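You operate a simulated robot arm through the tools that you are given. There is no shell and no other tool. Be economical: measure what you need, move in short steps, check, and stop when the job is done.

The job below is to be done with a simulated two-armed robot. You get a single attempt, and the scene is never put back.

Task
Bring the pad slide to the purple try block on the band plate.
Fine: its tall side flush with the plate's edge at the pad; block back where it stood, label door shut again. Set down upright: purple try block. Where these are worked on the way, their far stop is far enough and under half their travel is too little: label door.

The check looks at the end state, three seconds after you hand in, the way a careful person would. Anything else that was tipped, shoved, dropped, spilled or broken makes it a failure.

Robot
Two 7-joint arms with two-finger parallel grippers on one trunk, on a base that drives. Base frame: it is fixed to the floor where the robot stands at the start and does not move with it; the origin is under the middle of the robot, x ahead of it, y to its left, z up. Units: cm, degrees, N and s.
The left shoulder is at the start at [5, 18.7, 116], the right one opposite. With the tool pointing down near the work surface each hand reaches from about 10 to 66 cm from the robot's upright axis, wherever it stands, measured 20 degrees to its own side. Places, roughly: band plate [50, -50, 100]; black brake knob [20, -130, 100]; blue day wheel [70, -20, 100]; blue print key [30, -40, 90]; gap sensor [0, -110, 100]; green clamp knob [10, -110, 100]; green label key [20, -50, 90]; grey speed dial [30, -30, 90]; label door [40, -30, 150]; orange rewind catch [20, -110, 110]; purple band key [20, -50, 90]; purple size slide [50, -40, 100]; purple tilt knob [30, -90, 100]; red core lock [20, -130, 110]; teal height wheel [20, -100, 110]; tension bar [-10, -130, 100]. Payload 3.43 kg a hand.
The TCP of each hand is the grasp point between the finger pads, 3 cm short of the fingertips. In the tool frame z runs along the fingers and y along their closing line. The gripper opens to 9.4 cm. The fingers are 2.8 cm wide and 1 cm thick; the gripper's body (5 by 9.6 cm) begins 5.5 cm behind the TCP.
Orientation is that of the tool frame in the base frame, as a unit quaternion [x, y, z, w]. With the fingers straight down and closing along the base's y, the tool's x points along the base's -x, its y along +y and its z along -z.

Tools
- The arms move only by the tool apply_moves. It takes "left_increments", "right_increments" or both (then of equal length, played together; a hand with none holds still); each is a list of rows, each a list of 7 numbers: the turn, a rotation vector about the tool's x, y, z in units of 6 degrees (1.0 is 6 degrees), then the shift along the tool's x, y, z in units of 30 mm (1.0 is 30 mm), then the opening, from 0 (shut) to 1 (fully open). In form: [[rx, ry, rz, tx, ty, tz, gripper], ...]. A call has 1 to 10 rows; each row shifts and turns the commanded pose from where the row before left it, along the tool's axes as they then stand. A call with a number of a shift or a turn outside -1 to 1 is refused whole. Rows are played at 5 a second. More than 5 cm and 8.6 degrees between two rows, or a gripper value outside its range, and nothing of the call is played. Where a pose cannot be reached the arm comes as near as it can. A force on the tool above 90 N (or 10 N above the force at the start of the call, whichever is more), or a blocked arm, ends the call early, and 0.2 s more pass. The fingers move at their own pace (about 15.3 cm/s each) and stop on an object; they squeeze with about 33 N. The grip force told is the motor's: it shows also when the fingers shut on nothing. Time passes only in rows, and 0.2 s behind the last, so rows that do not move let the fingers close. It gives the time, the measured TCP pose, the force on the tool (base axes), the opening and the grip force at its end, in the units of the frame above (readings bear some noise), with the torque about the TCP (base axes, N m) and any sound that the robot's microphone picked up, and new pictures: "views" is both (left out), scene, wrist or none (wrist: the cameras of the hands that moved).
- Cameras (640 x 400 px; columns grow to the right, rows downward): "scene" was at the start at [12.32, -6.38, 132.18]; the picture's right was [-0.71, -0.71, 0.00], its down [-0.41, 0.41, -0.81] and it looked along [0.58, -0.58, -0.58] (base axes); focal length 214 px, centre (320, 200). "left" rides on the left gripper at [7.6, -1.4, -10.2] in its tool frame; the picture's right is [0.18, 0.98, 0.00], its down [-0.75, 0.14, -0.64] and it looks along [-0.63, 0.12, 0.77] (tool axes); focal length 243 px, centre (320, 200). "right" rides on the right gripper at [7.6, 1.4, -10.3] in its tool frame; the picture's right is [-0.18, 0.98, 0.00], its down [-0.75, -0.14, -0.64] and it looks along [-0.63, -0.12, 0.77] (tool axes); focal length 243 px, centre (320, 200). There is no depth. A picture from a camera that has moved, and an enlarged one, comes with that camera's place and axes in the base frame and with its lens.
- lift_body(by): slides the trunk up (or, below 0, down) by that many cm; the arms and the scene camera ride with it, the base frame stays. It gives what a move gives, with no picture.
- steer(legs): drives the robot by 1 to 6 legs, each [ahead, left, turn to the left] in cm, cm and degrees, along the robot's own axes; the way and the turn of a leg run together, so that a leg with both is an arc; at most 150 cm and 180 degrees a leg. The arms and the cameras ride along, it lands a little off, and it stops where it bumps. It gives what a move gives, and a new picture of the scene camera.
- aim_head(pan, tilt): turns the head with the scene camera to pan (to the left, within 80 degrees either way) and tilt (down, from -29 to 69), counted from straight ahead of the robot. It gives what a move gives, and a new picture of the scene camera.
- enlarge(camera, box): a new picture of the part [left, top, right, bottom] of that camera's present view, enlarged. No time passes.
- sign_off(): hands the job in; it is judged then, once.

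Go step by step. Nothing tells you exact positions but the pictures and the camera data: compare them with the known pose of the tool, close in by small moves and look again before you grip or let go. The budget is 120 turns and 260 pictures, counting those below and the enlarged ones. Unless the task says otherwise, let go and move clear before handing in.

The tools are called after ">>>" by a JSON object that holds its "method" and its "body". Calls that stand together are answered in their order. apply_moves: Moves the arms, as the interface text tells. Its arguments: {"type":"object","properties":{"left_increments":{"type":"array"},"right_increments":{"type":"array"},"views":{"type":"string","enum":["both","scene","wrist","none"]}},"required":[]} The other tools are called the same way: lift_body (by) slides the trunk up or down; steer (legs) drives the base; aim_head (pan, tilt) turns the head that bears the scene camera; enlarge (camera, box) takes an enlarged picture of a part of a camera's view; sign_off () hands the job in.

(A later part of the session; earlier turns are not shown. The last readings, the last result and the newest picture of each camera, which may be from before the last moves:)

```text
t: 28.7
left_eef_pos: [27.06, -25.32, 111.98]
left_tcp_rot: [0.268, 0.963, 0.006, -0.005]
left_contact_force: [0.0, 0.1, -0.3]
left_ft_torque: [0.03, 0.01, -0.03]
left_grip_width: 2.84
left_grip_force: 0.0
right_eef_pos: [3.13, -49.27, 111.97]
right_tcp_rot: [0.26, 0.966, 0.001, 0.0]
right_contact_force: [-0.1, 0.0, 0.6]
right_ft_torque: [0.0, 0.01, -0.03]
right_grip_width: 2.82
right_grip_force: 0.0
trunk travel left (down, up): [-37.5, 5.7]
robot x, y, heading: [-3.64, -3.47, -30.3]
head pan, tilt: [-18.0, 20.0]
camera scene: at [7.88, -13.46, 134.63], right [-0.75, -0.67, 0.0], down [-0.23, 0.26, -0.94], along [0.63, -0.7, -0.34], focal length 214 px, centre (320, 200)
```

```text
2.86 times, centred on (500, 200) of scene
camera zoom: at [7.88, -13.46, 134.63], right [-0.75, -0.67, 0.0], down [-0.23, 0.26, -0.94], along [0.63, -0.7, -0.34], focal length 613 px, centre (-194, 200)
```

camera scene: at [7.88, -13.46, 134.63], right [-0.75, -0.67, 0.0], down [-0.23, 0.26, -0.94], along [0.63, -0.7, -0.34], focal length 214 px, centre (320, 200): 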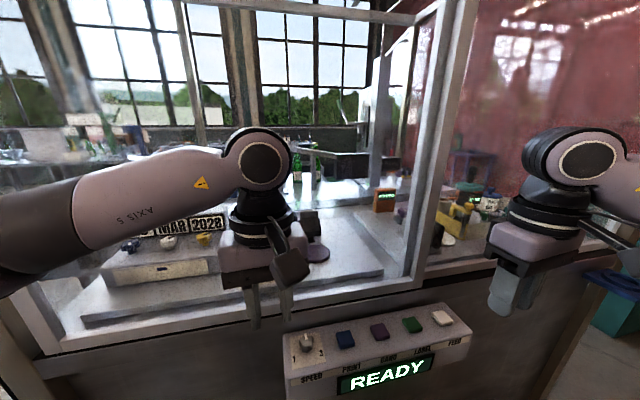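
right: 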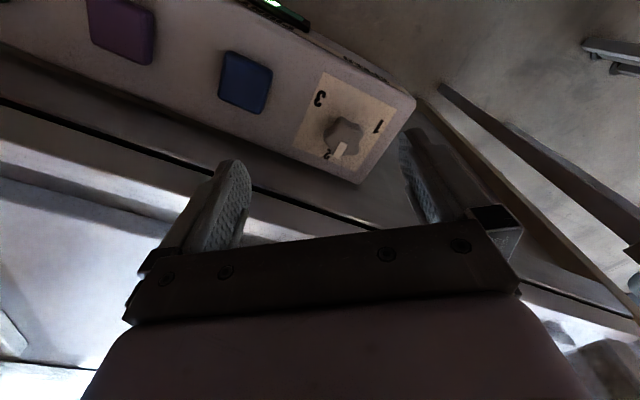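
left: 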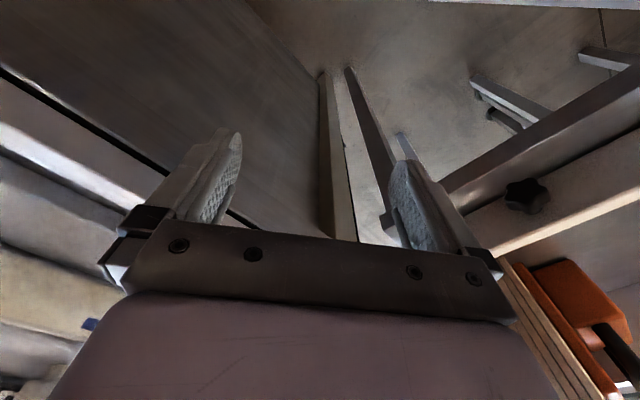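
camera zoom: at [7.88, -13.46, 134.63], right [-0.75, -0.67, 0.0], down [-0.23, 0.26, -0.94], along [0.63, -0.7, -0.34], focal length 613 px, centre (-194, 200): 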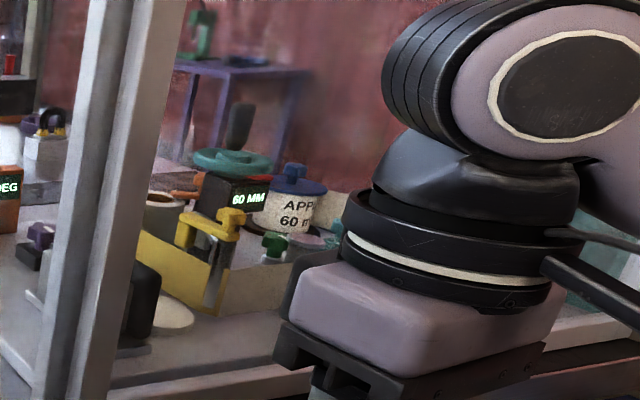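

Still no block. I take wrist pictures, and look over the left table.

>>> {"method": "apply_moves", "body": {"left_increments": [[0, 0, 0, 0, 0, 0, 0.3]], "right_increments": [[0, 0, 0, 0, 0, 0, 0.3]], "views": "wrist"}}

>>> {"method": "aim_head", "body": {"pan": 60, "tilt": 25}}

```text
t: 29.1
left_eef_pos: [26.93, -25.35, 111.87]
left_tcp_rot: [0.269, 0.963, 0.007, -0.004]
left_contact_force: [-1.4, -0.7, -0.3]
left_ft_torque: [-0.01, 0.0, -0.04]
left_grip_width: 2.82
left_grip_force: 0.0
right_eef_pos: [3.19, -49.22, 111.99]
right_tcp_rot: [0.259, 0.966, 0.0, -0.001]
right_contact_force: [-0.2, 0.3, -0.3]
right_ft_torque: [0.03, -0.01, -0.01]
right_grip_width: 2.84
right_grip_force: 0.1
trunk travel left (down, up): [-37.5, 5.7]
robot x, y, heading: [-3.64, -3.63, -30.1]
head pan, tilt: [-18.0, 20.0]
camera right: at [-2.65, -44.21, 122.25], right [0.65, 0.76, 0.0], down [0.58, -0.5, 0.64], along [0.49, -0.42, -0.77], focal length 243 px, centre (320, 200)
camera left: at [19.86, -22.73, 122.41], right [0.35, 0.94, 0.01], down [0.72, -0.28, 0.63], along [0.6, -0.21, -0.77], focal length 243 px, centre (320, 200)
```

right: 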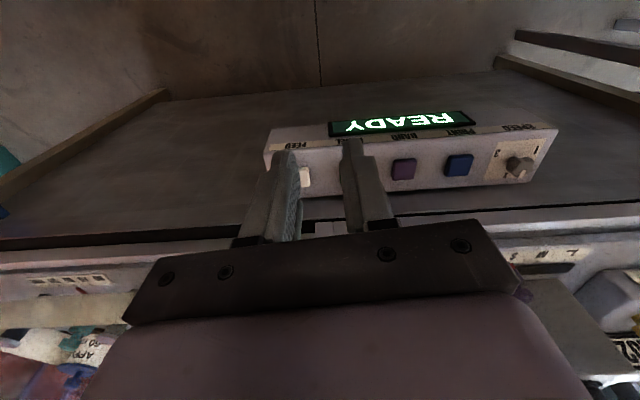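
left: 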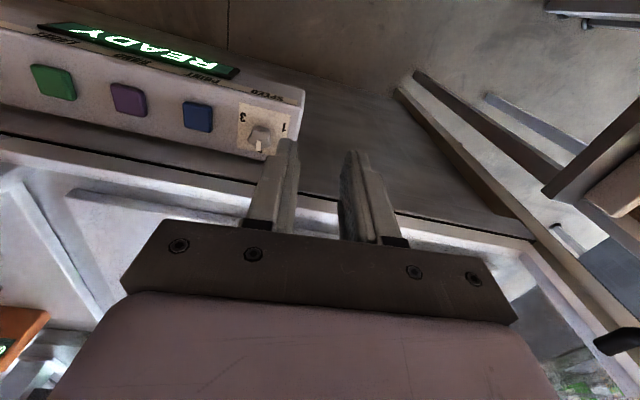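

```text
t: 30.6
left_eef_pos: [27.13, -25.24, 112.01]
left_tcp_rot: [0.268, 0.963, 0.006, -0.005]
left_contact_force: [-0.6, -0.1, -1.0]
left_ft_torque: [-0.02, 0.0, 0.0]
left_grip_width: 2.82
left_grip_force: 0.0
right_eef_pos: [3.09, -49.27, 111.94]
right_tcp_rot: [0.26, 0.966, 0.001, 0.0]
right_contact_force: [0.0, -0.2, -0.1]
right_ft_torque: [0.0, -0.01, 0.04]
right_grip_width: 2.83
right_grip_force: 0.1
trunk travel left (down, up): [-37.5, 5.7]
robot x, y, heading: [-3.54, -3.45, -30.5]
head pan, tilt: [60.0, 25.0]
camera scene: at [9.69, -1.96, 133.83], right [0.49, -0.87, 0.0], down [-0.37, -0.21, -0.91], along [0.79, 0.45, -0.42], focal length 214 px, centre (320, 200)
```

scene: 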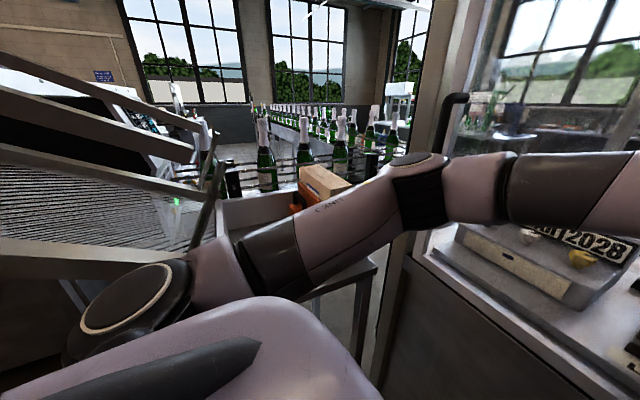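

The door spans roughly from its handle near (61,-1) to the middle post. I zoom in on the middle post and the handle side to learn hinge or slide.

>>> {"method": "enlarge", "body": {"camera": "scene", "box": [380, 0, 540, 200]}}

>>> {"method": "aim_head", "body": {"pan": -30, "tilt": 10}}

>>> {"method": "enlarge", "body": {"camera": "scene", "box": [320, 0, 480, 120]}}

>>> {"method": "enlarge", "body": {"camera": "scene", "box": [300, 120, 460, 320]}}

```text
2.00 times, centred on (460, 100) of scene
camera zoom: at [9.69, -1.96, 133.83], right [0.49, -0.87, 0.0], down [-0.37, -0.21, -0.91], along [0.79, 0.45, -0.42], focal length 429 px, centre (40, 400)
```

zoom: 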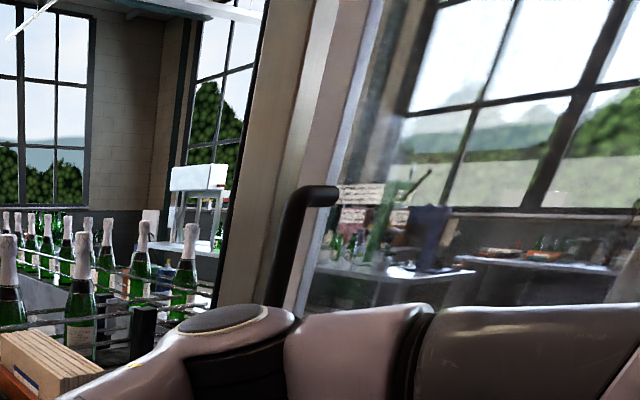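

```text
t: 32.2
left_eef_pos: [27.0, -25.19, 111.95]
left_tcp_rot: [0.268, 0.963, 0.006, -0.004]
left_contact_force: [-1.5, 0.2, -0.3]
left_ft_torque: [0.01, 0.0, 0.02]
left_grip_width: 2.84
left_grip_force: 0.2
right_eef_pos: [3.11, -49.33, 111.99]
right_tcp_rot: [0.26, 0.966, 0.001, -0.001]
right_contact_force: [0.1, 0.4, -0.2]
right_ft_torque: [0.01, 0.01, -0.05]
right_grip_width: 2.81
right_grip_force: 0.2
trunk travel left (down, up): [-37.5, 5.7]
robot x, y, heading: [-3.58, -3.16, -30.3]
head pan, tilt: [-30.0, 10.0]
camera scene: at [6.29, -14.59, 136.26], right [-0.87, -0.5, 0.0], down [-0.09, 0.15, -0.98], along [0.49, -0.86, -0.17], focal length 214 px, centre (320, 200)
```

scene: 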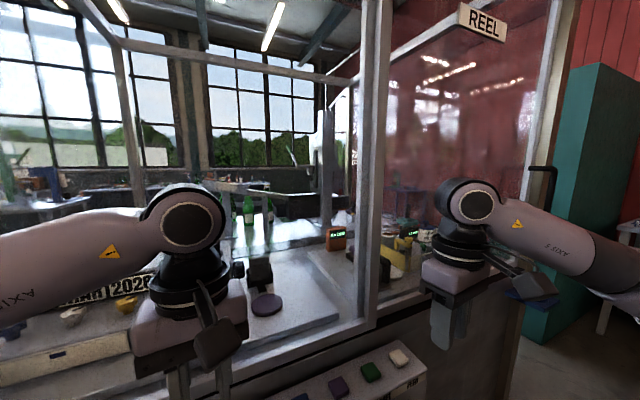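

```text
3.33 times, centred on (400, 60) of scene
camera zoom: at [6.29, -14.59, 136.26], right [-0.87, -0.5, 0.0], down [-0.09, 0.15, -0.98], along [0.49, -0.86, -0.17], focal length 715 px, centre (53, 667)
```

zoom: 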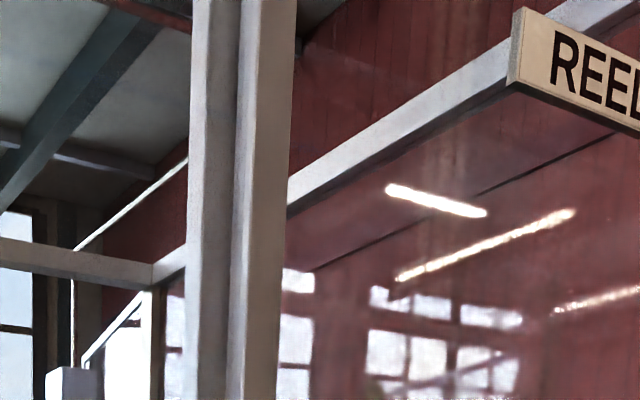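

```text
2.00 times, centred on (380, 220) of scene
camera zoom: at [6.29, -14.59, 136.26], right [-0.87, -0.5, 0.0], down [-0.09, 0.15, -0.98], along [0.49, -0.86, -0.17], focal length 429 px, centre (200, 160)
```

zoom: 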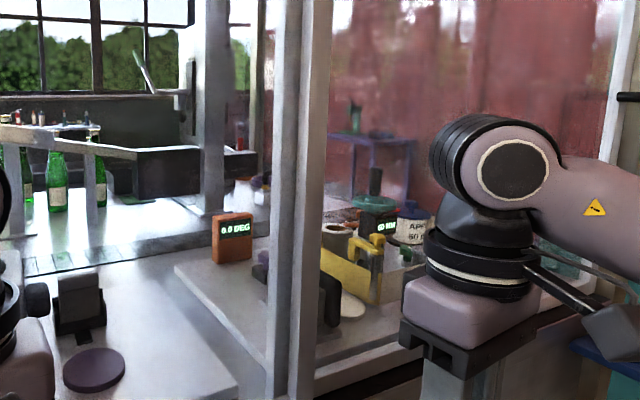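

The handle is a vertical bar at about (61,-1), z 115–135. I swing the left hand left and up towards it, keeping off the glass.

>>> {"method": "apply_moves", "body": {"left_increments": [[0, 0, 0.8, 0, 0, -1, 0.3], [0, 0, 0, 0, 0.5, -1, 0.3], [0, 0, 0, 0, 1, -0.5, 0.3], [0, 0, 0, 0, 1, -0.5, 0.3], [0, 0, 0, 0, 1, 0, 0.3], [0, 0, 0, 0, 1, 0, 0.3]], "views": "none"}}

>>> {"method": "aim_head", "body": {"pan": 35, "tilt": 25}}

```text
t: 33.6
left_eef_pos: [35.28, -14.62, 121.07]
left_tcp_rot: [0.309, 0.951, 0.005, -0.006]
left_contact_force: [0.8, -0.4, -0.2]
left_ft_torque: [0.02, -0.01, 0.01]
left_grip_width: 2.83
left_grip_force: 0.0
right_eef_pos: [3.25, -49.22, 112.01]
right_tcp_rot: [0.261, 0.965, 0.0, -0.001]
right_contact_force: [-0.7, 0.4, -0.3]
right_ft_torque: [0.03, -0.01, -0.01]
right_grip_width: 2.82
right_grip_force: 0.0
trunk travel left (down, up): [-37.5, 5.7]
robot x, y, heading: [-3.17, -3.16, -30.3]
head pan, tilt: [-30.0, 10.0]
```

```text
t: 35.0
left_eef_pos: [35.19, -14.79, 121.12]
left_tcp_rot: [0.308, 0.951, 0.005, -0.005]
left_contact_force: [0.1, -0.3, -0.6]
left_ft_torque: [0.0, -0.02, 0.0]
left_grip_width: 2.82
left_grip_force: 0.2
right_eef_pos: [3.25, -49.24, 111.9]
right_tcp_rot: [0.26, 0.966, 0.0, -0.002]
right_contact_force: [0.3, 0.1, 0.0]
right_ft_torque: [0.0, 0.0, 0.01]
right_grip_width: 2.82
right_grip_force: 0.0
trunk travel left (down, up): [-37.5, 5.7]
robot x, y, heading: [-3.32, -3.48, -30.4]
head pan, tilt: [35.0, 25.0]
camera scene: at [10.86, -5.77, 133.83], right [0.08, -1.0, 0.0], down [-0.42, -0.03, -0.91], along [0.9, 0.07, -0.42], focal length 214 px, centre (320, 200)
```

scene: 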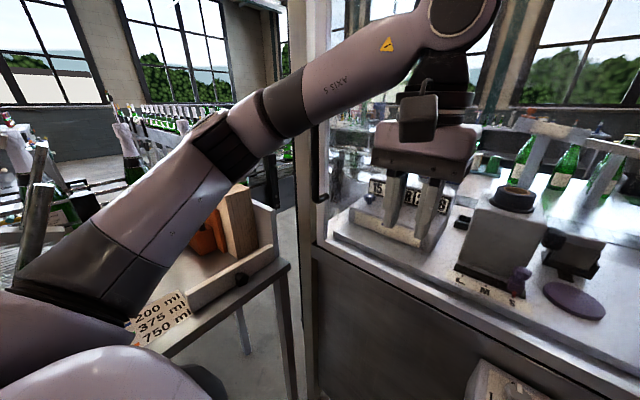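

The handle bar's lower end is visible near z 112. I start tilting the fingers forward while moving left, in short steps.

>>> {"method": "apply_moves", "body": {"left_increments": [[0, -1, 0, 0, 1, 0, 0.3], [0, -1, 0, 0, 1, 0, 0.3], [0, -1, 0, 0, 1, 0, 0.3], [0, -1, 0, 0, 1, 0, 0.3]], "views": "scene"}}

```text
t: 36.0
left_eef_pos: [42.28, -4.94, 121.2]
left_tcp_rot: [0.302, 0.931, -0.059, 0.194]
left_contact_force: [0.5, 0.4, 0.4]
left_ft_torque: [-0.06, -0.03, 0.01]
left_grip_width: 2.82
left_grip_force: 0.0
right_eef_pos: [3.27, -49.22, 112.07]
right_tcp_rot: [0.259, 0.966, -0.002, 0.0]
right_contact_force: [0.5, 0.6, 0.3]
right_ft_torque: [-0.04, -0.01, -0.02]
right_grip_width: 2.82
right_grip_force: 0.1
trunk travel left (down, up): [-37.5, 5.7]
robot x, y, heading: [-3.69, -3.4, -30.5]
head pan, tilt: [35.0, 25.0]
camera scene: at [10.88, -5.69, 133.83], right [0.08, -1.0, 0.0], down [-0.42, -0.04, -0.91], along [0.9, 0.07, -0.42], focal length 214 px, centre (320, 200)
```

scene: 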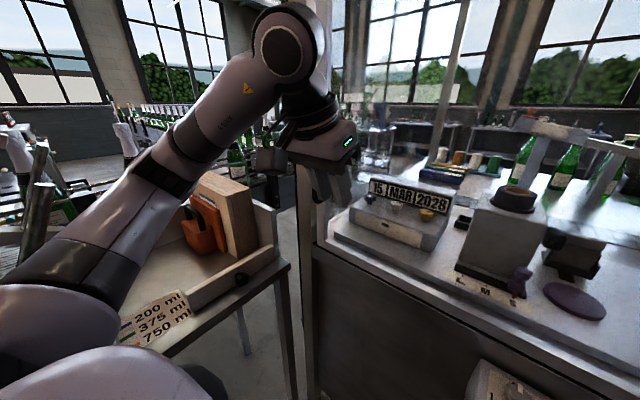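

Good progress. I keep tilting and moving left, staying short of the handle.

>>> {"method": "apply_moves", "body": {"left_increments": [[0, -1, 0, 0, 1, 0, 0.5], [0, -1, 0, 0, 1, 0, 0.7], [0, -1, 0, 0, 1, 0, 0.8], [0, -1, 0, 0, 1, 0, 0.8], [0, -1, 0, 0, 0.6, 0, 0.8]], "views": "both"}}

```text
t: 37.2
left_eef_pos: [50.23, 6.37, 121.25]
left_tcp_rot: [0.278, 0.849, -0.135, 0.429]
left_contact_force: [-0.3, 0.0, 0.7]
left_ft_torque: [-0.03, -0.01, -0.02]
left_grip_width: 7.55
left_grip_force: 0.0
right_eef_pos: [3.2, -49.31, 111.96]
right_tcp_rot: [0.26, 0.966, -0.002, 0.0]
right_contact_force: [-0.3, -0.2, -0.7]
right_ft_torque: [-0.01, -0.02, 0.0]
right_grip_width: 2.79
right_grip_force: 0.0
trunk travel left (down, up): [-37.5, 5.7]
robot x, y, heading: [-3.75, -2.9, -30.3]
head pan, tilt: [35.0, 25.0]
camera scene: at [10.84, -5.72, 133.84], right [0.08, -1.0, 0.0], down [-0.42, -0.03, -0.91], along [0.9, 0.07, -0.42], focal length 214 px, centre (320, 200)
camera left: at [39.04, 12.67, 121.28], right [0.49, 0.86, -0.14], down [0.02, 0.15, 0.99], along [0.87, -0.49, 0.05], focal length 243 px, centre (320, 200)
```

scene: 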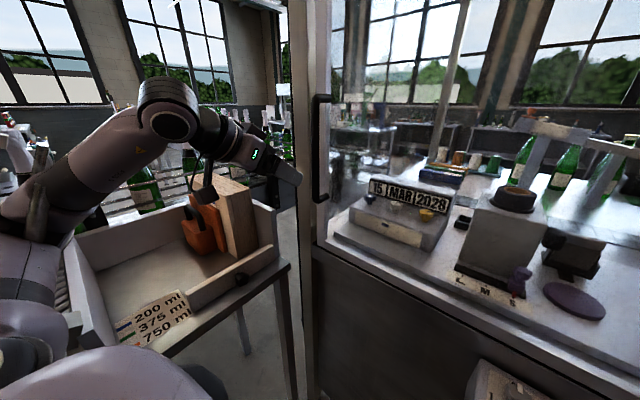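
left: 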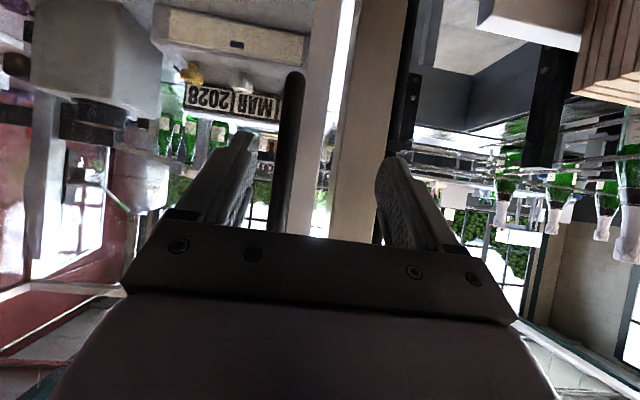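

The handle bar is at about (58,-2.6). I line up sideways and approach two thirds of the way.

>>> {"method": "apply_moves", "body": {"left_increments": [[0, 0, 0, 0, -0.9, 0, 0.8], [0, 0, 0, -0.6, 0, 0.6, 0.8], [0, 0, 0, -0.6, 0, 0.6, 0.8], [0, 0, 0, -0.6, 0, 0.6, 0.8]], "views": "both"}}

```text
t: 38.2
left_eef_pos: [54.75, -0.3, 122.1]
left_tcp_rot: [0.277, 0.85, -0.135, 0.428]
left_contact_force: [0.5, -0.3, -0.3]
left_ft_torque: [0.01, 0.02, -0.01]
left_grip_width: 7.53
left_grip_force: 0.1
right_eef_pos: [3.16, -49.31, 111.88]
right_tcp_rot: [0.259, 0.966, 0.001, -0.001]
right_contact_force: [0.1, -0.2, -0.1]
right_ft_torque: [0.02, 0.02, 0.0]
right_grip_width: 2.8
right_grip_force: 0.1
trunk travel left (down, up): [-37.5, 5.7]
robot x, y, heading: [-3.61, -3.1, -30.3]
head pan, tilt: [35.0, 25.0]
camera scene: at [10.89, -5.79, 133.82], right [0.08, -1.0, 0.0], down [-0.42, -0.03, -0.91], along [0.9, 0.07, -0.42], focal length 214 px, centre (320, 200)
camera left: at [43.64, 5.99, 122.33], right [0.49, 0.86, -0.14], down [0.03, 0.15, 0.99], along [0.87, -0.49, 0.05], focal length 243 px, centre (320, 200)
```

scene: 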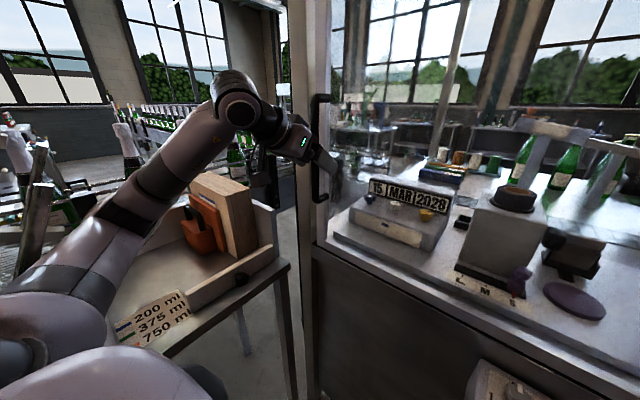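
left: 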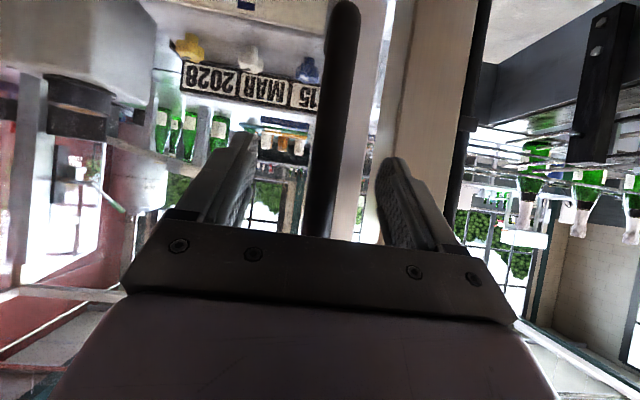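

The bar is centred between the fingers, about 3.5 cm ahead. I advance, then close.

>>> {"method": "apply_moves", "body": {"left_increments": [[0, 0, 0, -0.37, 0, 0.5, 0.8], [0, 0, 0, -0.37, 0, 0.5, 0.8], [0, 0, 0, 0, 0, 0, 0.3], [0, 0, 0, 0, 0, 0, 0], [0, 0, 0, 0, 0, 0, 0]], "views": "both"}}

```text
t: 39.4
left_eef_pos: [56.74, -1.71, 122.22]
left_tcp_rot: [0.281, 0.852, -0.133, 0.422]
left_contact_force: [-60.8, 48.5, -19.3]
left_ft_torque: [0.58, 0.55, -2.66]
left_grip_width: 7.42
left_grip_force: 33.4
right_eef_pos: [2.53, -48.68, 112.31]
right_tcp_rot: [0.26, 0.966, -0.002, 0.004]
right_contact_force: [-0.1, -0.2, 0.8]
right_ft_torque: [0.01, -0.02, 0.0]
right_grip_width: 2.8
right_grip_force: 0.1
trunk travel left (down, up): [-37.5, 5.7]
robot x, y, heading: [-3.51, -3.74, -30.4]
head pan, tilt: [35.0, 25.0]
camera scene: at [10.07, -4.96, 133.93], right [0.08, -1.0, 0.01], down [-0.41, -0.04, -0.91], along [0.91, 0.07, -0.42], focal length 214 px, centre (320, 200)
camera left: at [45.62, 4.67, 122.53], right [0.49, 0.86, -0.14], down [0.04, 0.14, 0.99], along [0.87, -0.49, 0.04], focal length 243 px, centre (320, 200)
```

scene: 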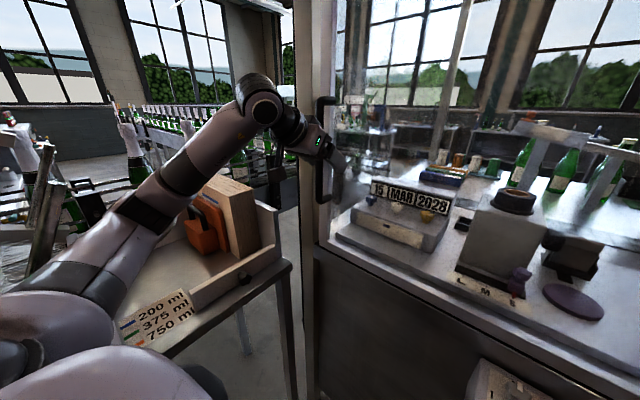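
left: 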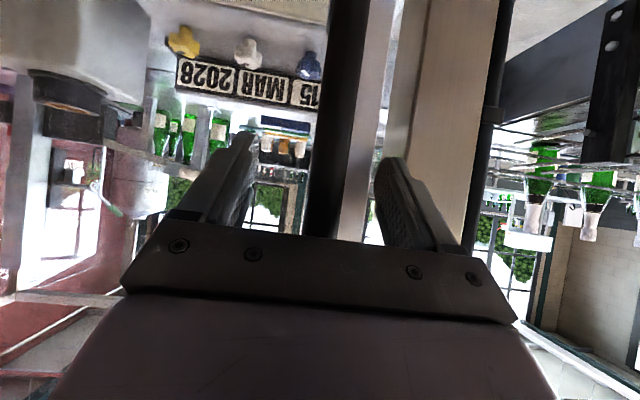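

The fingertips met the door frame. I back off 1.5 cm and close then.

>>> {"method": "apply_moves", "body": {"left_increments": [[0, 0, 0, 0.3, 0, -0.4, 0.8], [0, 0, 0, 0.15, 0, -0.2, 0.8], [0, 0, 0, 0, 0, 0, 0], [0, 0, 0, 0, 0, 0, 0], [0, 0, 0, 0, 0, 0, 0]], "views": "both"}}

```text
t: 40.6
left_eef_pos: [56.13, -1.21, 122.51]
left_tcp_rot: [0.276, 0.848, -0.137, 0.431]
left_contact_force: [14.2, -5.6, 14.9]
left_ft_torque: [-0.23, 0.28, 0.11]
left_grip_width: 2.23
left_grip_force: 45.1
right_eef_pos: [3.3, -49.32, 111.96]
right_tcp_rot: [0.26, 0.966, 0.0, -0.001]
right_contact_force: [-0.5, 0.0, 0.2]
right_ft_torque: [-0.02, 0.03, -0.02]
right_grip_width: 2.82
right_grip_force: 0.0
trunk travel left (down, up): [-37.5, 5.7]
robot x, y, heading: [-3.75, -3.15, -30.6]
head pan, tilt: [35.0, 25.0]
camera scene: at [10.96, -5.86, 133.84], right [0.08, -1.0, 0.0], down [-0.42, -0.03, -0.91], along [0.9, 0.07, -0.42], focal length 214 px, centre (320, 200)
camera left: at [44.99, 5.07, 122.46], right [0.49, 0.86, -0.14], down [0.02, 0.15, 0.99], along [0.87, -0.48, 0.06], focal length 243 px, centre (320, 200)
```

scene: 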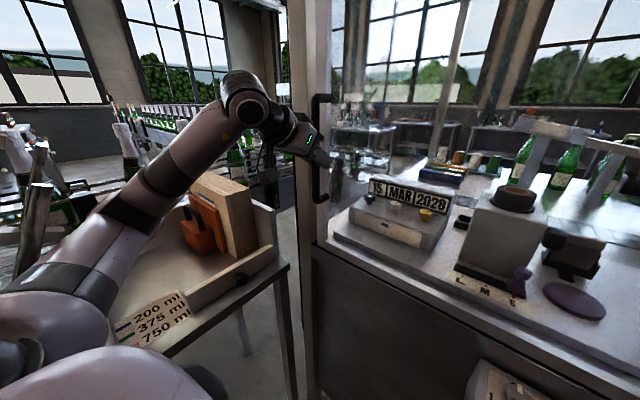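
left: 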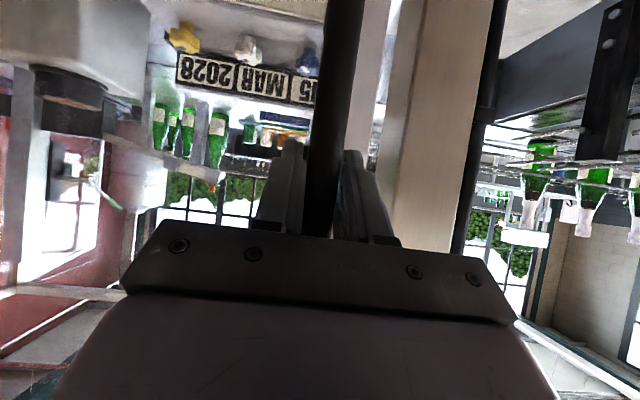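

The bar is gripped (2.2 cm wide). I test whether the door slides to the right.

>>> {"method": "apply_moves", "body": {"left_increments": [[0, 0, 0, 0, -0.4, 0, 0], [0, 0, 0, 0, -0.4, 0, 0], [0, 0, 0, 0, -0.4, 0, 0]], "views": "none"}}

```text
t: 41.4
left_eef_pos: [53.98, -4.29, 122.43]
left_tcp_rot: [0.278, 0.848, -0.136, 0.431]
left_contact_force: [14.6, -8.7, 21.3]
left_ft_torque: [0.26, 0.67, 0.06]
left_grip_width: 2.17
left_grip_force: 45.3
right_eef_pos: [3.31, -49.39, 111.92]
right_tcp_rot: [0.261, 0.965, 0.0, -0.002]
right_contact_force: [-0.2, -0.3, 0.0]
right_ft_torque: [0.04, 0.02, -0.02]
right_grip_width: 2.81
right_grip_force: 0.0
trunk travel left (down, up): [-37.5, 5.7]
robot x, y, heading: [-3.43, -3.39, -30.3]
head pan, tilt: [35.0, 25.0]
```

The door slides to the right. I pull it on 30 cm.

>>> {"method": "apply_moves", "body": {"left_increments": [[0, 0, 0, 0, -1, 0, 0], [0, 0, 0, 0, -1, 0, 0], [0, 0, 0, 0, -1, 0, 0], [0, 0, 0, 0, -1, 0, 0], [0, 0, 0, 0, -1, 0, 0], [0, 0, 0, 0, -1, 0, 0], [0, 0, 0, 0, -1, 0, 0], [0, 0, 0, 0, -1, 0, 0], [0, 0, 0, 0, -1, 0, 0], [0, 0, 0, 0, -1, 0, 0]], "views": "scene"}}

```text
t: 43.6
left_eef_pos: [36.19, -28.77, 122.27]
left_tcp_rot: [0.275, 0.847, -0.138, 0.433]
left_contact_force: [14.1, -15.8, 31.9]
left_ft_torque: [0.25, 0.18, 0.08]
left_grip_width: 2.22
left_grip_force: 45.2
right_eef_pos: [3.1, -49.43, 111.99]
right_tcp_rot: [0.261, 0.965, 0.0, -0.001]
right_contact_force: [0.3, 0.1, -0.2]
right_ft_torque: [-0.01, -0.02, -0.02]
right_grip_width: 2.83
right_grip_force: 0.0
trunk travel left (down, up): [-37.5, 5.7]
robot x, y, heading: [-4.09, -3.34, -30.5]
head pan, tilt: [35.0, 25.0]
camera scene: at [10.8, -5.95, 133.84], right [0.08, -1.0, 0.0], down [-0.42, -0.03, -0.91], along [0.9, 0.07, -0.42], focal length 214 px, centre (320, 200)
```

scene: 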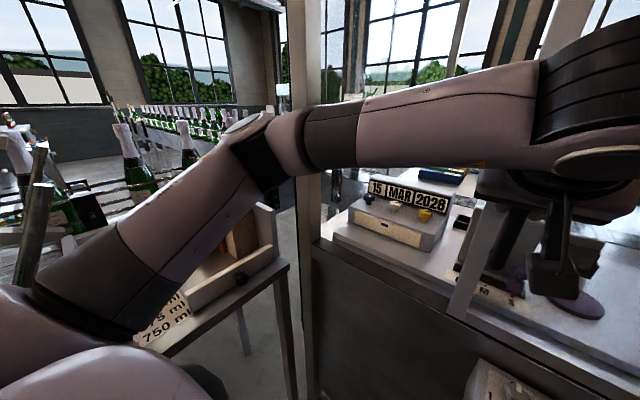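

It's sliding well. The right hand is in the way further on, so I pull it back 9 cm and check.

>>> {"method": "apply_moves", "body": {"right_increments": [[0, 0, 0, 1, 0, 0, 0.3], [0, 0, 0, 1, 0, 0, 0.3], [0, 0, 0, 1, 0, 0, 0.3]], "views": "none"}}

>>> {"method": "aim_head", "body": {"pan": -40, "tilt": 35}}

```text
t: 44.4
left_eef_pos: [36.43, -28.59, 122.26]
left_tcp_rot: [0.274, 0.847, -0.138, 0.433]
left_contact_force: [11.9, -12.8, 31.9]
left_ft_torque: [0.0, 0.05, 0.03]
left_grip_width: 2.18
left_grip_force: 45.1
right_eef_pos: [-2.41, -43.53, 111.68]
right_tcp_rot: [0.26, 0.966, 0.0, -0.002]
right_contact_force: [0.3, 0.7, 1.0]
right_ft_torque: [-0.03, 0.01, -0.04]
right_grip_width: 2.84
right_grip_force: 0.1
right hand out of reach, approached as far as the arm can: row 2, 3
trunk travel left (down, up): [-37.5, 5.7]
robot x, y, heading: [-3.71, -3.18, -30.4]
head pan, tilt: [35.0, 25.0]
```

```text
t: 45.9
left_eef_pos: [36.49, -28.56, 122.26]
left_tcp_rot: [0.275, 0.847, -0.137, 0.434]
left_contact_force: [12.4, -10.8, 30.2]
left_ft_torque: [0.08, 0.11, 0.0]
left_grip_width: 2.18
left_grip_force: 45.1
right_eef_pos: [-2.37, -43.65, 111.59]
right_tcp_rot: [0.26, 0.966, 0.001, -0.004]
right_contact_force: [-0.5, 0.1, 0.4]
right_ft_torque: [-0.03, -0.03, 0.04]
right_grip_width: 2.84
right_grip_force: 0.1
trunk travel left (down, up): [-37.5, 5.7]
robot x, y, heading: [-3.74, -3.21, -30.4]
head pan, tilt: [-40.0, 35.0]
camera scene: at [4.65, -14.84, 132.25], right [-0.94, -0.34, 0.0], down [-0.19, 0.54, -0.82], along [0.28, -0.77, -0.57], focal length 214 px, centre (320, 200)
```

scene: 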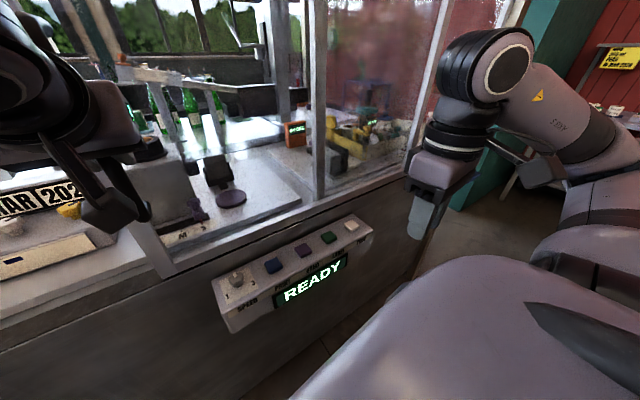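

Room enough for now; I slide the door another 20 cm.

>>> {"method": "apply_moves", "body": {"left_increments": [[0, 0, 0, 0, -1, 0, 0], [0, 0, 0, 0, -1, 0, 0], [0, 0, 0, 0, -1, 0, 0], [0, 0, 0, 0, -1, 0, 0], [0, 0, 0, 0, -1, 0, 0], [0, 0, 0, 0, -1, 0, 0], [0, 0, 0, 0, -0.7, 0, 0]], "views": "scene"}}

```text
t: 47.3
left_eef_pos: [29.34, -39.74, 122.79]
left_tcp_rot: [0.253, 0.869, -0.132, 0.405]
left_contact_force: [-33.3, 27.3, -9.8]
left_ft_torque: [-1.34, -3.77, -0.92]
left_grip_width: 2.28
left_grip_force: 45.6
left hand out of reach, approached as far as the arm can: row 6, 7
right_eef_pos: [-3.03, -43.15, 111.87]
right_tcp_rot: [0.261, 0.965, -0.001, 0.002]
right_contact_force: [-0.3, 0.3, -0.4]
right_ft_torque: [-0.01, 0.05, 0.0]
right_grip_width: 2.87
right_grip_force: 0.0
trunk travel left (down, up): [-37.5, 5.7]
robot x, y, heading: [-3.72, -3.39, -30.6]
head pan, tilt: [-40.0, 35.0]
stopped in row 7 (left hand): the force on the tool passed its limit at 92 N (the readings are from after the stop); the commanded pose is now the measured one
camera scene: at [3.88, -14.3, 132.35], right [-0.94, -0.33, 0.0], down [-0.19, 0.54, -0.82], along [0.28, -0.77, -0.57], focal length 214 px, centre (320, 200)
```

scene: 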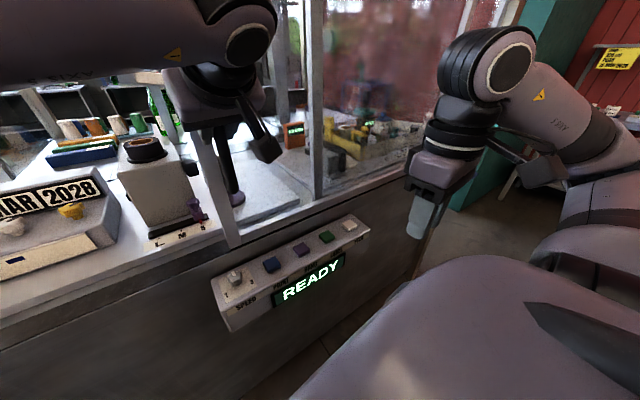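

The left arm is at its limit with about 47 cm opened. I release, back off and bring the left arm back to the left; the right hand will push the door on.

>>> {"method": "apply_moves", "body": {"left_increments": [[0, 0, 0, 0, 0, 0, 0.7], [0, 0, 0, 0, 0, 0, 0.7], [0, 0, 0, 0.6, 0, -0.8, 0.7], [0, 0, 0, 0.6, 0, -0.8, 0.7], [0, 0, 0, 0.6, 0, -0.8, 0.7], [0, 0, 0, 0, 1, 0, 0.3], [0, 0, 0, 0, 1, 0, 0.3], [0, 0, 0, 0, 1, 0, 0.3], [0, 0, 0, 0, 1, 0, 0.3], [0, 0, 0, 0, 1, 0, 0.3]], "views": "scene"}}

```text
t: 49.5
left_eef_pos: [30.62, -22.69, 122.55]
left_tcp_rot: [0.25, 0.87, -0.132, 0.404]
left_contact_force: [0.0, 0.5, 0.5]
left_ft_torque: [-0.01, -0.02, -0.04]
left_grip_width: 2.81
left_grip_force: 0.0
right_eef_pos: [-2.41, -43.44, 111.76]
right_tcp_rot: [0.26, 0.966, 0.0, -0.001]
right_contact_force: [0.1, 0.6, 0.0]
right_ft_torque: [0.01, 0.0, 0.01]
right_grip_width: 2.81
right_grip_force: 0.1
trunk travel left (down, up): [-37.5, 5.7]
robot x, y, heading: [-3.35, -3.14, -30.2]
head pan, tilt: [-40.0, 35.0]
camera scene: at [4.71, -14.64, 132.33], right [-0.93, -0.36, 0.0], down [-0.2, 0.53, -0.82], along [0.29, -0.77, -0.57], focal length 214 px, centre (320, 200)
```

scene: 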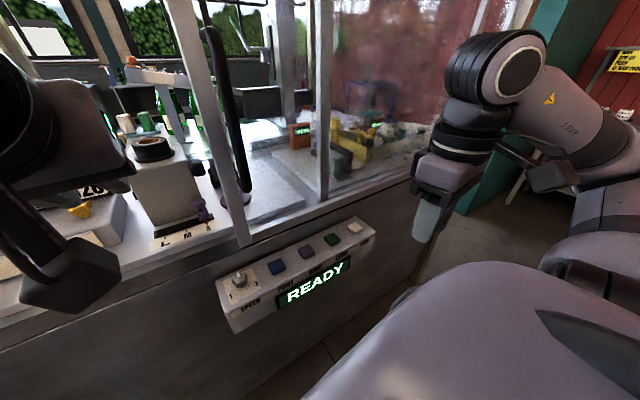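

Handle released. I move the left hand further left and look through the opening.

>>> {"method": "apply_moves", "body": {"left_increments": [[0, 0, 0, 0, 1, 0, 0.3], [0, 0, 0, 0, 1, 0, 0.3], [0, 0, 0, 0, 1, 0, 0.3], [0, 0, 0, 0, 1, 0, 0.3], [0, 0, 0, 0, 1, 0, 0.3], [0, 0, 0, 0, 1, 0, 0.3]], "views": "none"}}

>>> {"method": "aim_head", "body": {"pan": -12, "tilt": 30}}

>>> {"method": "enlarge", "body": {"camera": "scene", "box": [180, 60, 380, 230]}}

```text
t: 50.9
left_eef_pos: [40.42, -7.54, 121.99]
left_tcp_rot: [0.251, 0.869, -0.133, 0.405]
left_contact_force: [0.4, -0.3, 0.3]
left_ft_torque: [0.01, 0.01, -0.04]
left_grip_width: 2.84
left_grip_force: 0.0
right_eef_pos: [-2.44, -43.37, 111.7]
right_tcp_rot: [0.26, 0.966, 0.0, -0.001]
right_contact_force: [-0.9, 0.6, 0.2]
right_ft_torque: [-0.01, 0.01, 0.03]
right_grip_width: 2.82
right_grip_force: 0.0
trunk travel left (down, up): [-37.5, 5.7]
robot x, y, heading: [-3.74, -3.15, -30.3]
head pan, tilt: [-40.0, 35.0]
```

```text
t: 51.9
left_eef_pos: [40.4, -7.64, 122.15]
left_tcp_rot: [0.25, 0.87, -0.132, 0.405]
left_contact_force: [0.0, -0.1, 0.2]
left_ft_torque: [0.03, 0.01, 0.01]
left_grip_width: 2.79
left_grip_force: 0.0
right_eef_pos: [-2.56, -43.54, 111.72]
right_tcp_rot: [0.26, 0.966, 0.0, 0.0]
right_contact_force: [0.1, 0.7, 0.2]
right_ft_torque: [0.01, 0.01, 0.02]
right_grip_width: 2.83
right_grip_force: 0.0
trunk travel left (down, up): [-37.5, 5.7]
robot x, y, heading: [-4.13, -3.33, -30.5]
head pan, tilt: [-12.0, 30.0]
camera scene: at [8.2, -12.55, 133.03], right [-0.68, -0.74, 0.0], down [-0.37, 0.34, -0.87], along [0.64, -0.58, -0.5], focal length 214 px, centre (320, 200)
```

scene: 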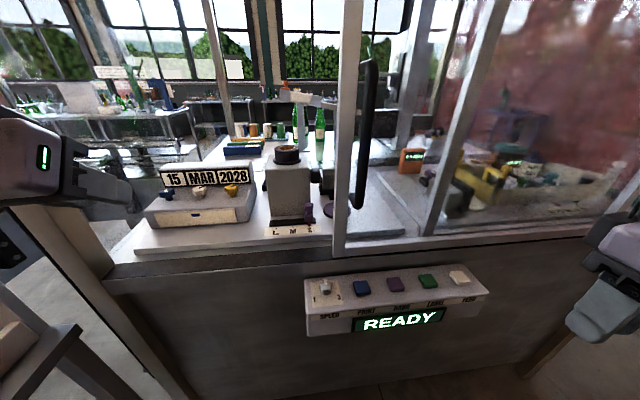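

```text
2.35 times, centred on (280, 145) of scene
camera zoom: at [8.2, -12.55, 133.03], right [-0.68, -0.74, 0.0], down [-0.37, 0.34, -0.87], along [0.64, -0.58, -0.5], focal length 505 px, centre (414, 329)
```

zoom: 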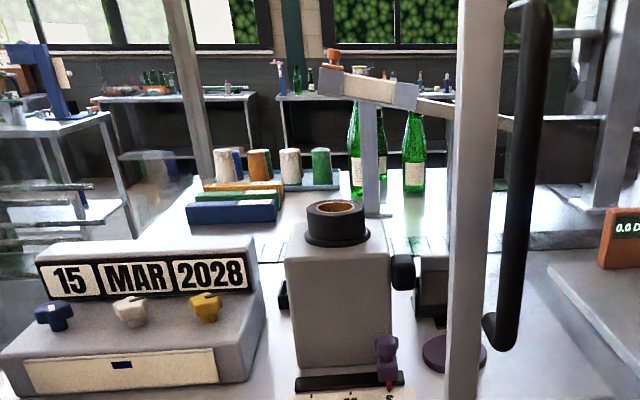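

The block still isn't visible; I zoom in on other parts of this view.

>>> {"method": "enlarge", "body": {"camera": "scene", "box": [340, 110, 640, 250]}}

>>> {"method": "enlarge", "body": {"camera": "left", "box": [0, 0, 640, 300]}}

>>> {"method": "enlarge", "body": {"camera": "right", "box": [0, 0, 640, 400]}}

```text
2.13 times, centred on (490, 180) of scene
camera zoom: at [8.2, -12.55, 133.03], right [-0.68, -0.74, 0.0], down [-0.37, 0.34, -0.87], along [0.64, -0.58, -0.5], focal length 458 px, centre (-43, 243)
```

zoom: 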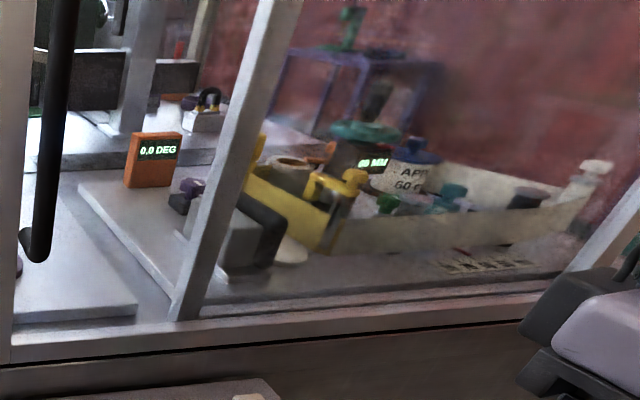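

```text
1.00 times, centred on (320, 150) of left (not enlarged: the box is as wide or as high as the picture)
camera zoom: at [28.86, -1.99, 122.9], right [0.43, 0.89, -0.17], down [0.08, 0.15, 0.99], along [0.9, -0.44, -0.01], focal length 243 px, centre (320, 250)
```

zoom: 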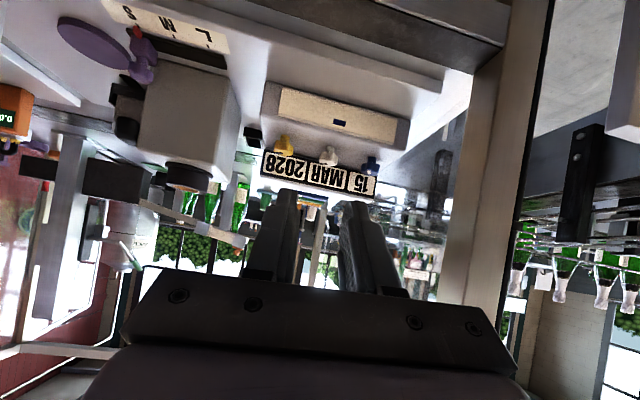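

```text
1.00 times, centred on (320, 200) of right (not enlarged: the box is as wide or as high as the picture)
camera zoom: at [-8.31, -38.45, 122.01], right [0.65, 0.76, 0.0], down [0.58, -0.5, 0.64], along [0.48, -0.42, -0.77], focal length 243 px, centre (320, 200)
```

zoom: 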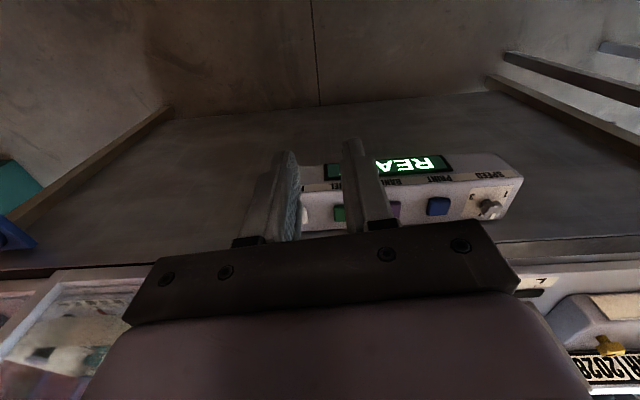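

I zoom into the left wrist picture around the tower and plate.

>>> {"method": "enlarge", "body": {"camera": "left", "box": [0, 0, 250, 200]}}

>>> {"method": "enlarge", "body": {"camera": "left", "box": [200, 80, 440, 260]}}

```text
2.00 times, centred on (125, 100) of left
camera zoom: at [28.86, -1.99, 122.9], right [0.43, 0.89, -0.17], down [0.08, 0.15, 0.99], along [0.9, -0.44, -0.01], focal length 485 px, centre (710, 400)
```

zoom: 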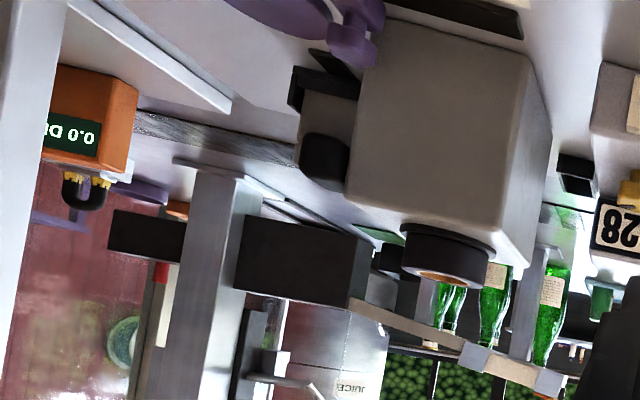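

```text
2.22 times, centred on (320, 170) of left
camera zoom: at [28.86, -1.99, 122.9], right [0.43, 0.89, -0.17], down [0.08, 0.15, 0.99], along [0.9, -0.44, -0.01], focal length 539 px, centre (320, 267)
```

zoom: 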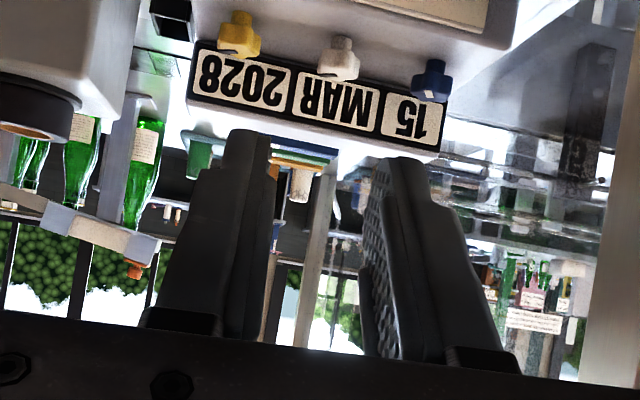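

I check the surroundings to the far right and far left for the purple block.

>>> {"method": "aim_head", "body": {"pan": -80, "tilt": 15}}

>>> {"method": "enlarge", "body": {"camera": "scene", "box": [320, 60, 480, 200]}}

>>> {"method": "aim_head", "body": {"pan": 80, "tilt": 20}}

```text
t: 53.3
left_eef_pos: [40.32, -7.64, 122.07]
left_tcp_rot: [0.25, 0.869, -0.133, 0.405]
left_contact_force: [-0.2, 0.0, -0.2]
left_ft_torque: [0.0, 0.03, 0.02]
left_grip_width: 2.8
left_grip_force: 0.1
right_eef_pos: [-2.52, -43.55, 111.77]
right_tcp_rot: [0.261, 0.965, 0.0, -0.001]
right_contact_force: [0.3, 0.5, -0.5]
right_ft_torque: [0.01, 0.01, -0.02]
right_grip_width: 2.83
right_grip_force: 0.0
trunk travel left (down, up): [-37.5, 5.7]
robot x, y, heading: [-3.88, -3.64, -30.6]
head pan, tilt: [-80.0, 15.0]
camera scene: at [-1.72, -15.2, 135.45], right [-0.94, 0.35, 0.0], down [0.09, 0.24, -0.97], along [-0.34, -0.91, -0.26], focal length 214 px, centre (320, 200)
```

scene: 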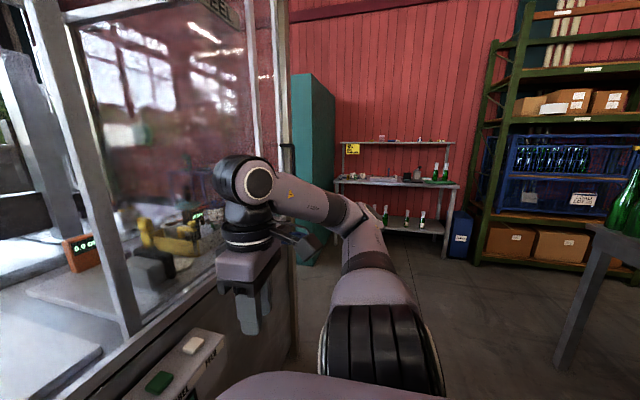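

```text
2.86 times, centred on (400, 130) of scene
camera zoom: at [-1.72, -15.2, 135.45], right [-0.94, 0.35, 0.0], down [0.09, 0.24, -0.97], along [-0.34, -0.91, -0.26], focal length 613 px, centre (91, 400)
```

zoom: 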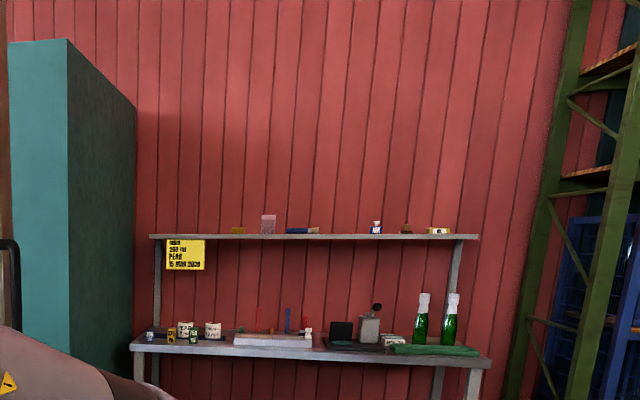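

```text
t: 55.7
left_eef_pos: [40.41, -7.73, 122.01]
left_tcp_rot: [0.25, 0.869, -0.133, 0.405]
left_contact_force: [0.7, 0.5, -0.5]
left_ft_torque: [-0.01, 0.02, 0.0]
left_grip_width: 2.84
left_grip_force: 0.1
right_eef_pos: [-2.41, -43.5, 111.67]
right_tcp_rot: [0.26, 0.966, 0.0, -0.001]
right_contact_force: [0.6, -0.1, -0.1]
right_ft_torque: [0.0, -0.01, 0.0]
right_grip_width: 2.83
right_grip_force: 0.1
trunk travel left (down, up): [-37.5, 5.7]
robot x, y, heading: [-3.62, -3.56, -30.4]
head pan, tilt: [80.0, 20.0]
camera scene: at [7.57, 0.65, 134.64], right [0.76, -0.65, 0.0], down [-0.22, -0.26, -0.94], along [0.61, 0.72, -0.34], focal length 214 px, centre (320, 200)
```

scene: 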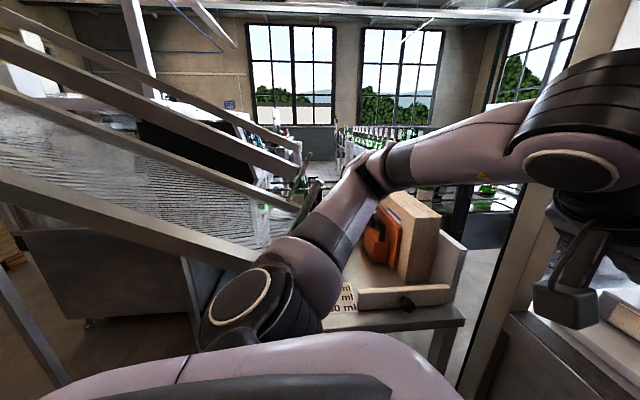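

The block isn't in plain view; it may be hidden by the door stile. I now bring the right hand around to push the door fully open.

>>> {"method": "apply_moves", "body": {"right_increments": [[0, 0, 0.8, -1, 0, 0, 0], [0, 0, 0, -1, 0, -0.5, 0], [0, 0, 0, -1, 0, -0.5, 0], [0, 0, 0, 0, 1, -0.5, 0], [0, -1, 0, 0, 1, -0.5, 0], [0, -1, 0, 0, 1, 0, 0], [0, -1, 0, 0, 1, 0, 0], [0, -1, 0, 0, 1, 0, 0], [0, -1, 0, 0, 1, 0, 0], [0, -1, 0, 0, 1, 0, 0]], "views": "none"}}

>>> {"method": "aim_head", "body": {"pan": -25, "tilt": 25}}

```text
t: 57.9
left_eef_pos: [40.33, -7.49, 122.09]
left_tcp_rot: [0.251, 0.869, -0.134, 0.405]
left_contact_force: [0.6, 0.3, 0.2]
left_ft_torque: [-0.01, 0.01, -0.01]
left_grip_width: 2.83
left_grip_force: 0.1
right_eef_pos: [17.11, -31.12, 117.49]
right_tcp_rot: [0.286, 0.907, -0.093, 0.296]
right_contact_force: [0.0, 0.1, 0.0]
right_ft_torque: [-0.02, -0.01, 0.0]
right_grip_width: 0.02
right_grip_force: 33.3
trunk travel left (down, up): [-37.5, 5.7]
robot x, y, heading: [-4.0, -3.05, -30.2]
head pan, tilt: [80.0, 20.0]
```

```text
t: 59.7
left_eef_pos: [40.3, -7.63, 122.11]
left_tcp_rot: [0.251, 0.869, -0.133, 0.405]
left_contact_force: [-0.3, -0.2, -0.1]
left_ft_torque: [-0.01, 0.02, 0.0]
left_grip_width: 2.82
left_grip_force: 0.0
right_eef_pos: [16.98, -31.38, 117.39]
right_tcp_rot: [0.286, 0.907, -0.092, 0.294]
right_contact_force: [-0.1, 0.4, -0.1]
right_ft_torque: [-0.01, 0.01, -0.01]
right_grip_width: 0.03
right_grip_force: 33.1
trunk travel left (down, up): [-37.5, 5.7]
robot x, y, heading: [-3.31, -3.29, -30.5]
head pan, tilt: [-25.0, 25.0]
camera scene: at [6.77, -14.02, 133.83], right [-0.82, -0.57, 0.0], down [-0.24, 0.35, -0.91], along [0.51, -0.75, -0.42], focal length 214 px, centre (320, 200)
```

scene: 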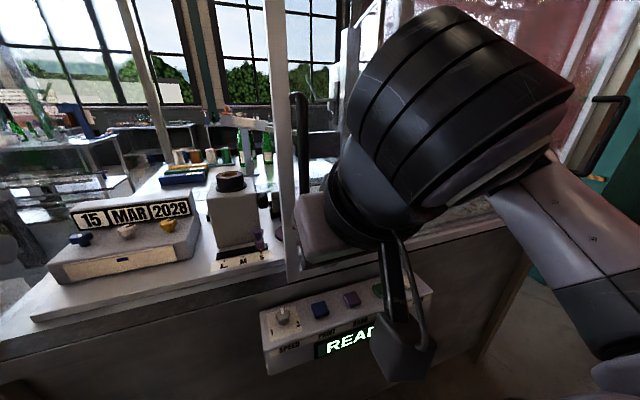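

I place the right fingers left of the handle bar and move them in.

>>> {"method": "apply_moves", "body": {"right_increments": [[0, 0, 0, 0, 1, 0, 0], [0, 0, 0, 0, 1, 0, 0], [0, 0, 0, -0.85, 0, 0.37, 0], [0, 0, 0, -0.85, 0, 0.37, 0], [0, 0, 0, -0.85, 0, 0.37, 0], [0, 0, 0, -0.85, 0, 0.37, 0]], "views": "both"}}

```text
t: 61.1
left_eef_pos: [40.35, -7.68, 121.94]
left_tcp_rot: [0.251, 0.869, -0.134, 0.405]
left_contact_force: [-0.6, -0.7, -0.6]
left_ft_torque: [0.0, 0.03, -0.04]
left_grip_width: 2.83
left_grip_force: 0.2
right_eef_pos: [29.53, -32.7, 120.04]
right_tcp_rot: [0.287, 0.907, -0.093, 0.293]
right_contact_force: [0.4, 0.7, -0.3]
right_ft_torque: [-0.01, 0.03, 0.02]
right_grip_width: 0.0
right_grip_force: 33.5
trunk travel left (down, up): [-37.5, 5.7]
robot x, y, heading: [-3.49, -3.28, -30.4]
head pan, tilt: [-25.0, 25.0]
camera scene: at [6.78, -14.03, 133.82], right [-0.82, -0.57, 0.0], down [-0.24, 0.35, -0.91], along [0.51, -0.75, -0.42], focal length 214 px, centre (320, 200)
camera right: at [20.37, -24.52, 123.88], right [0.69, 0.72, 0.11], down [0.11, -0.25, 0.96], along [0.72, -0.65, -0.25], focal length 243 px, centre (320, 200)
```

scene: 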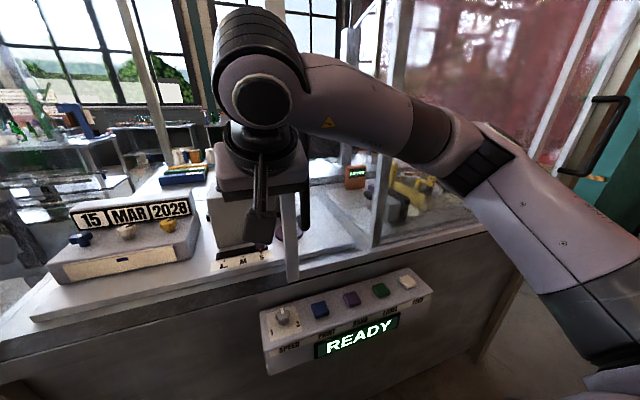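
right: 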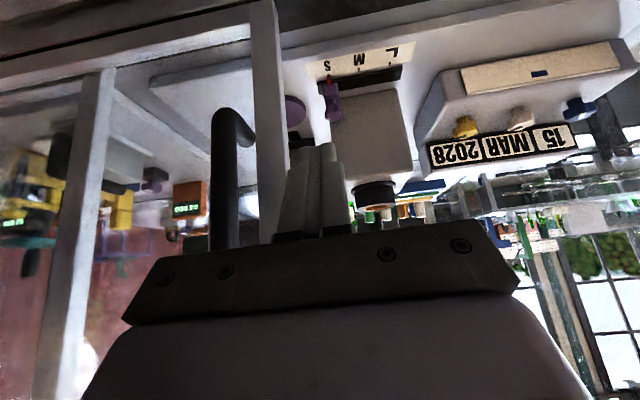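

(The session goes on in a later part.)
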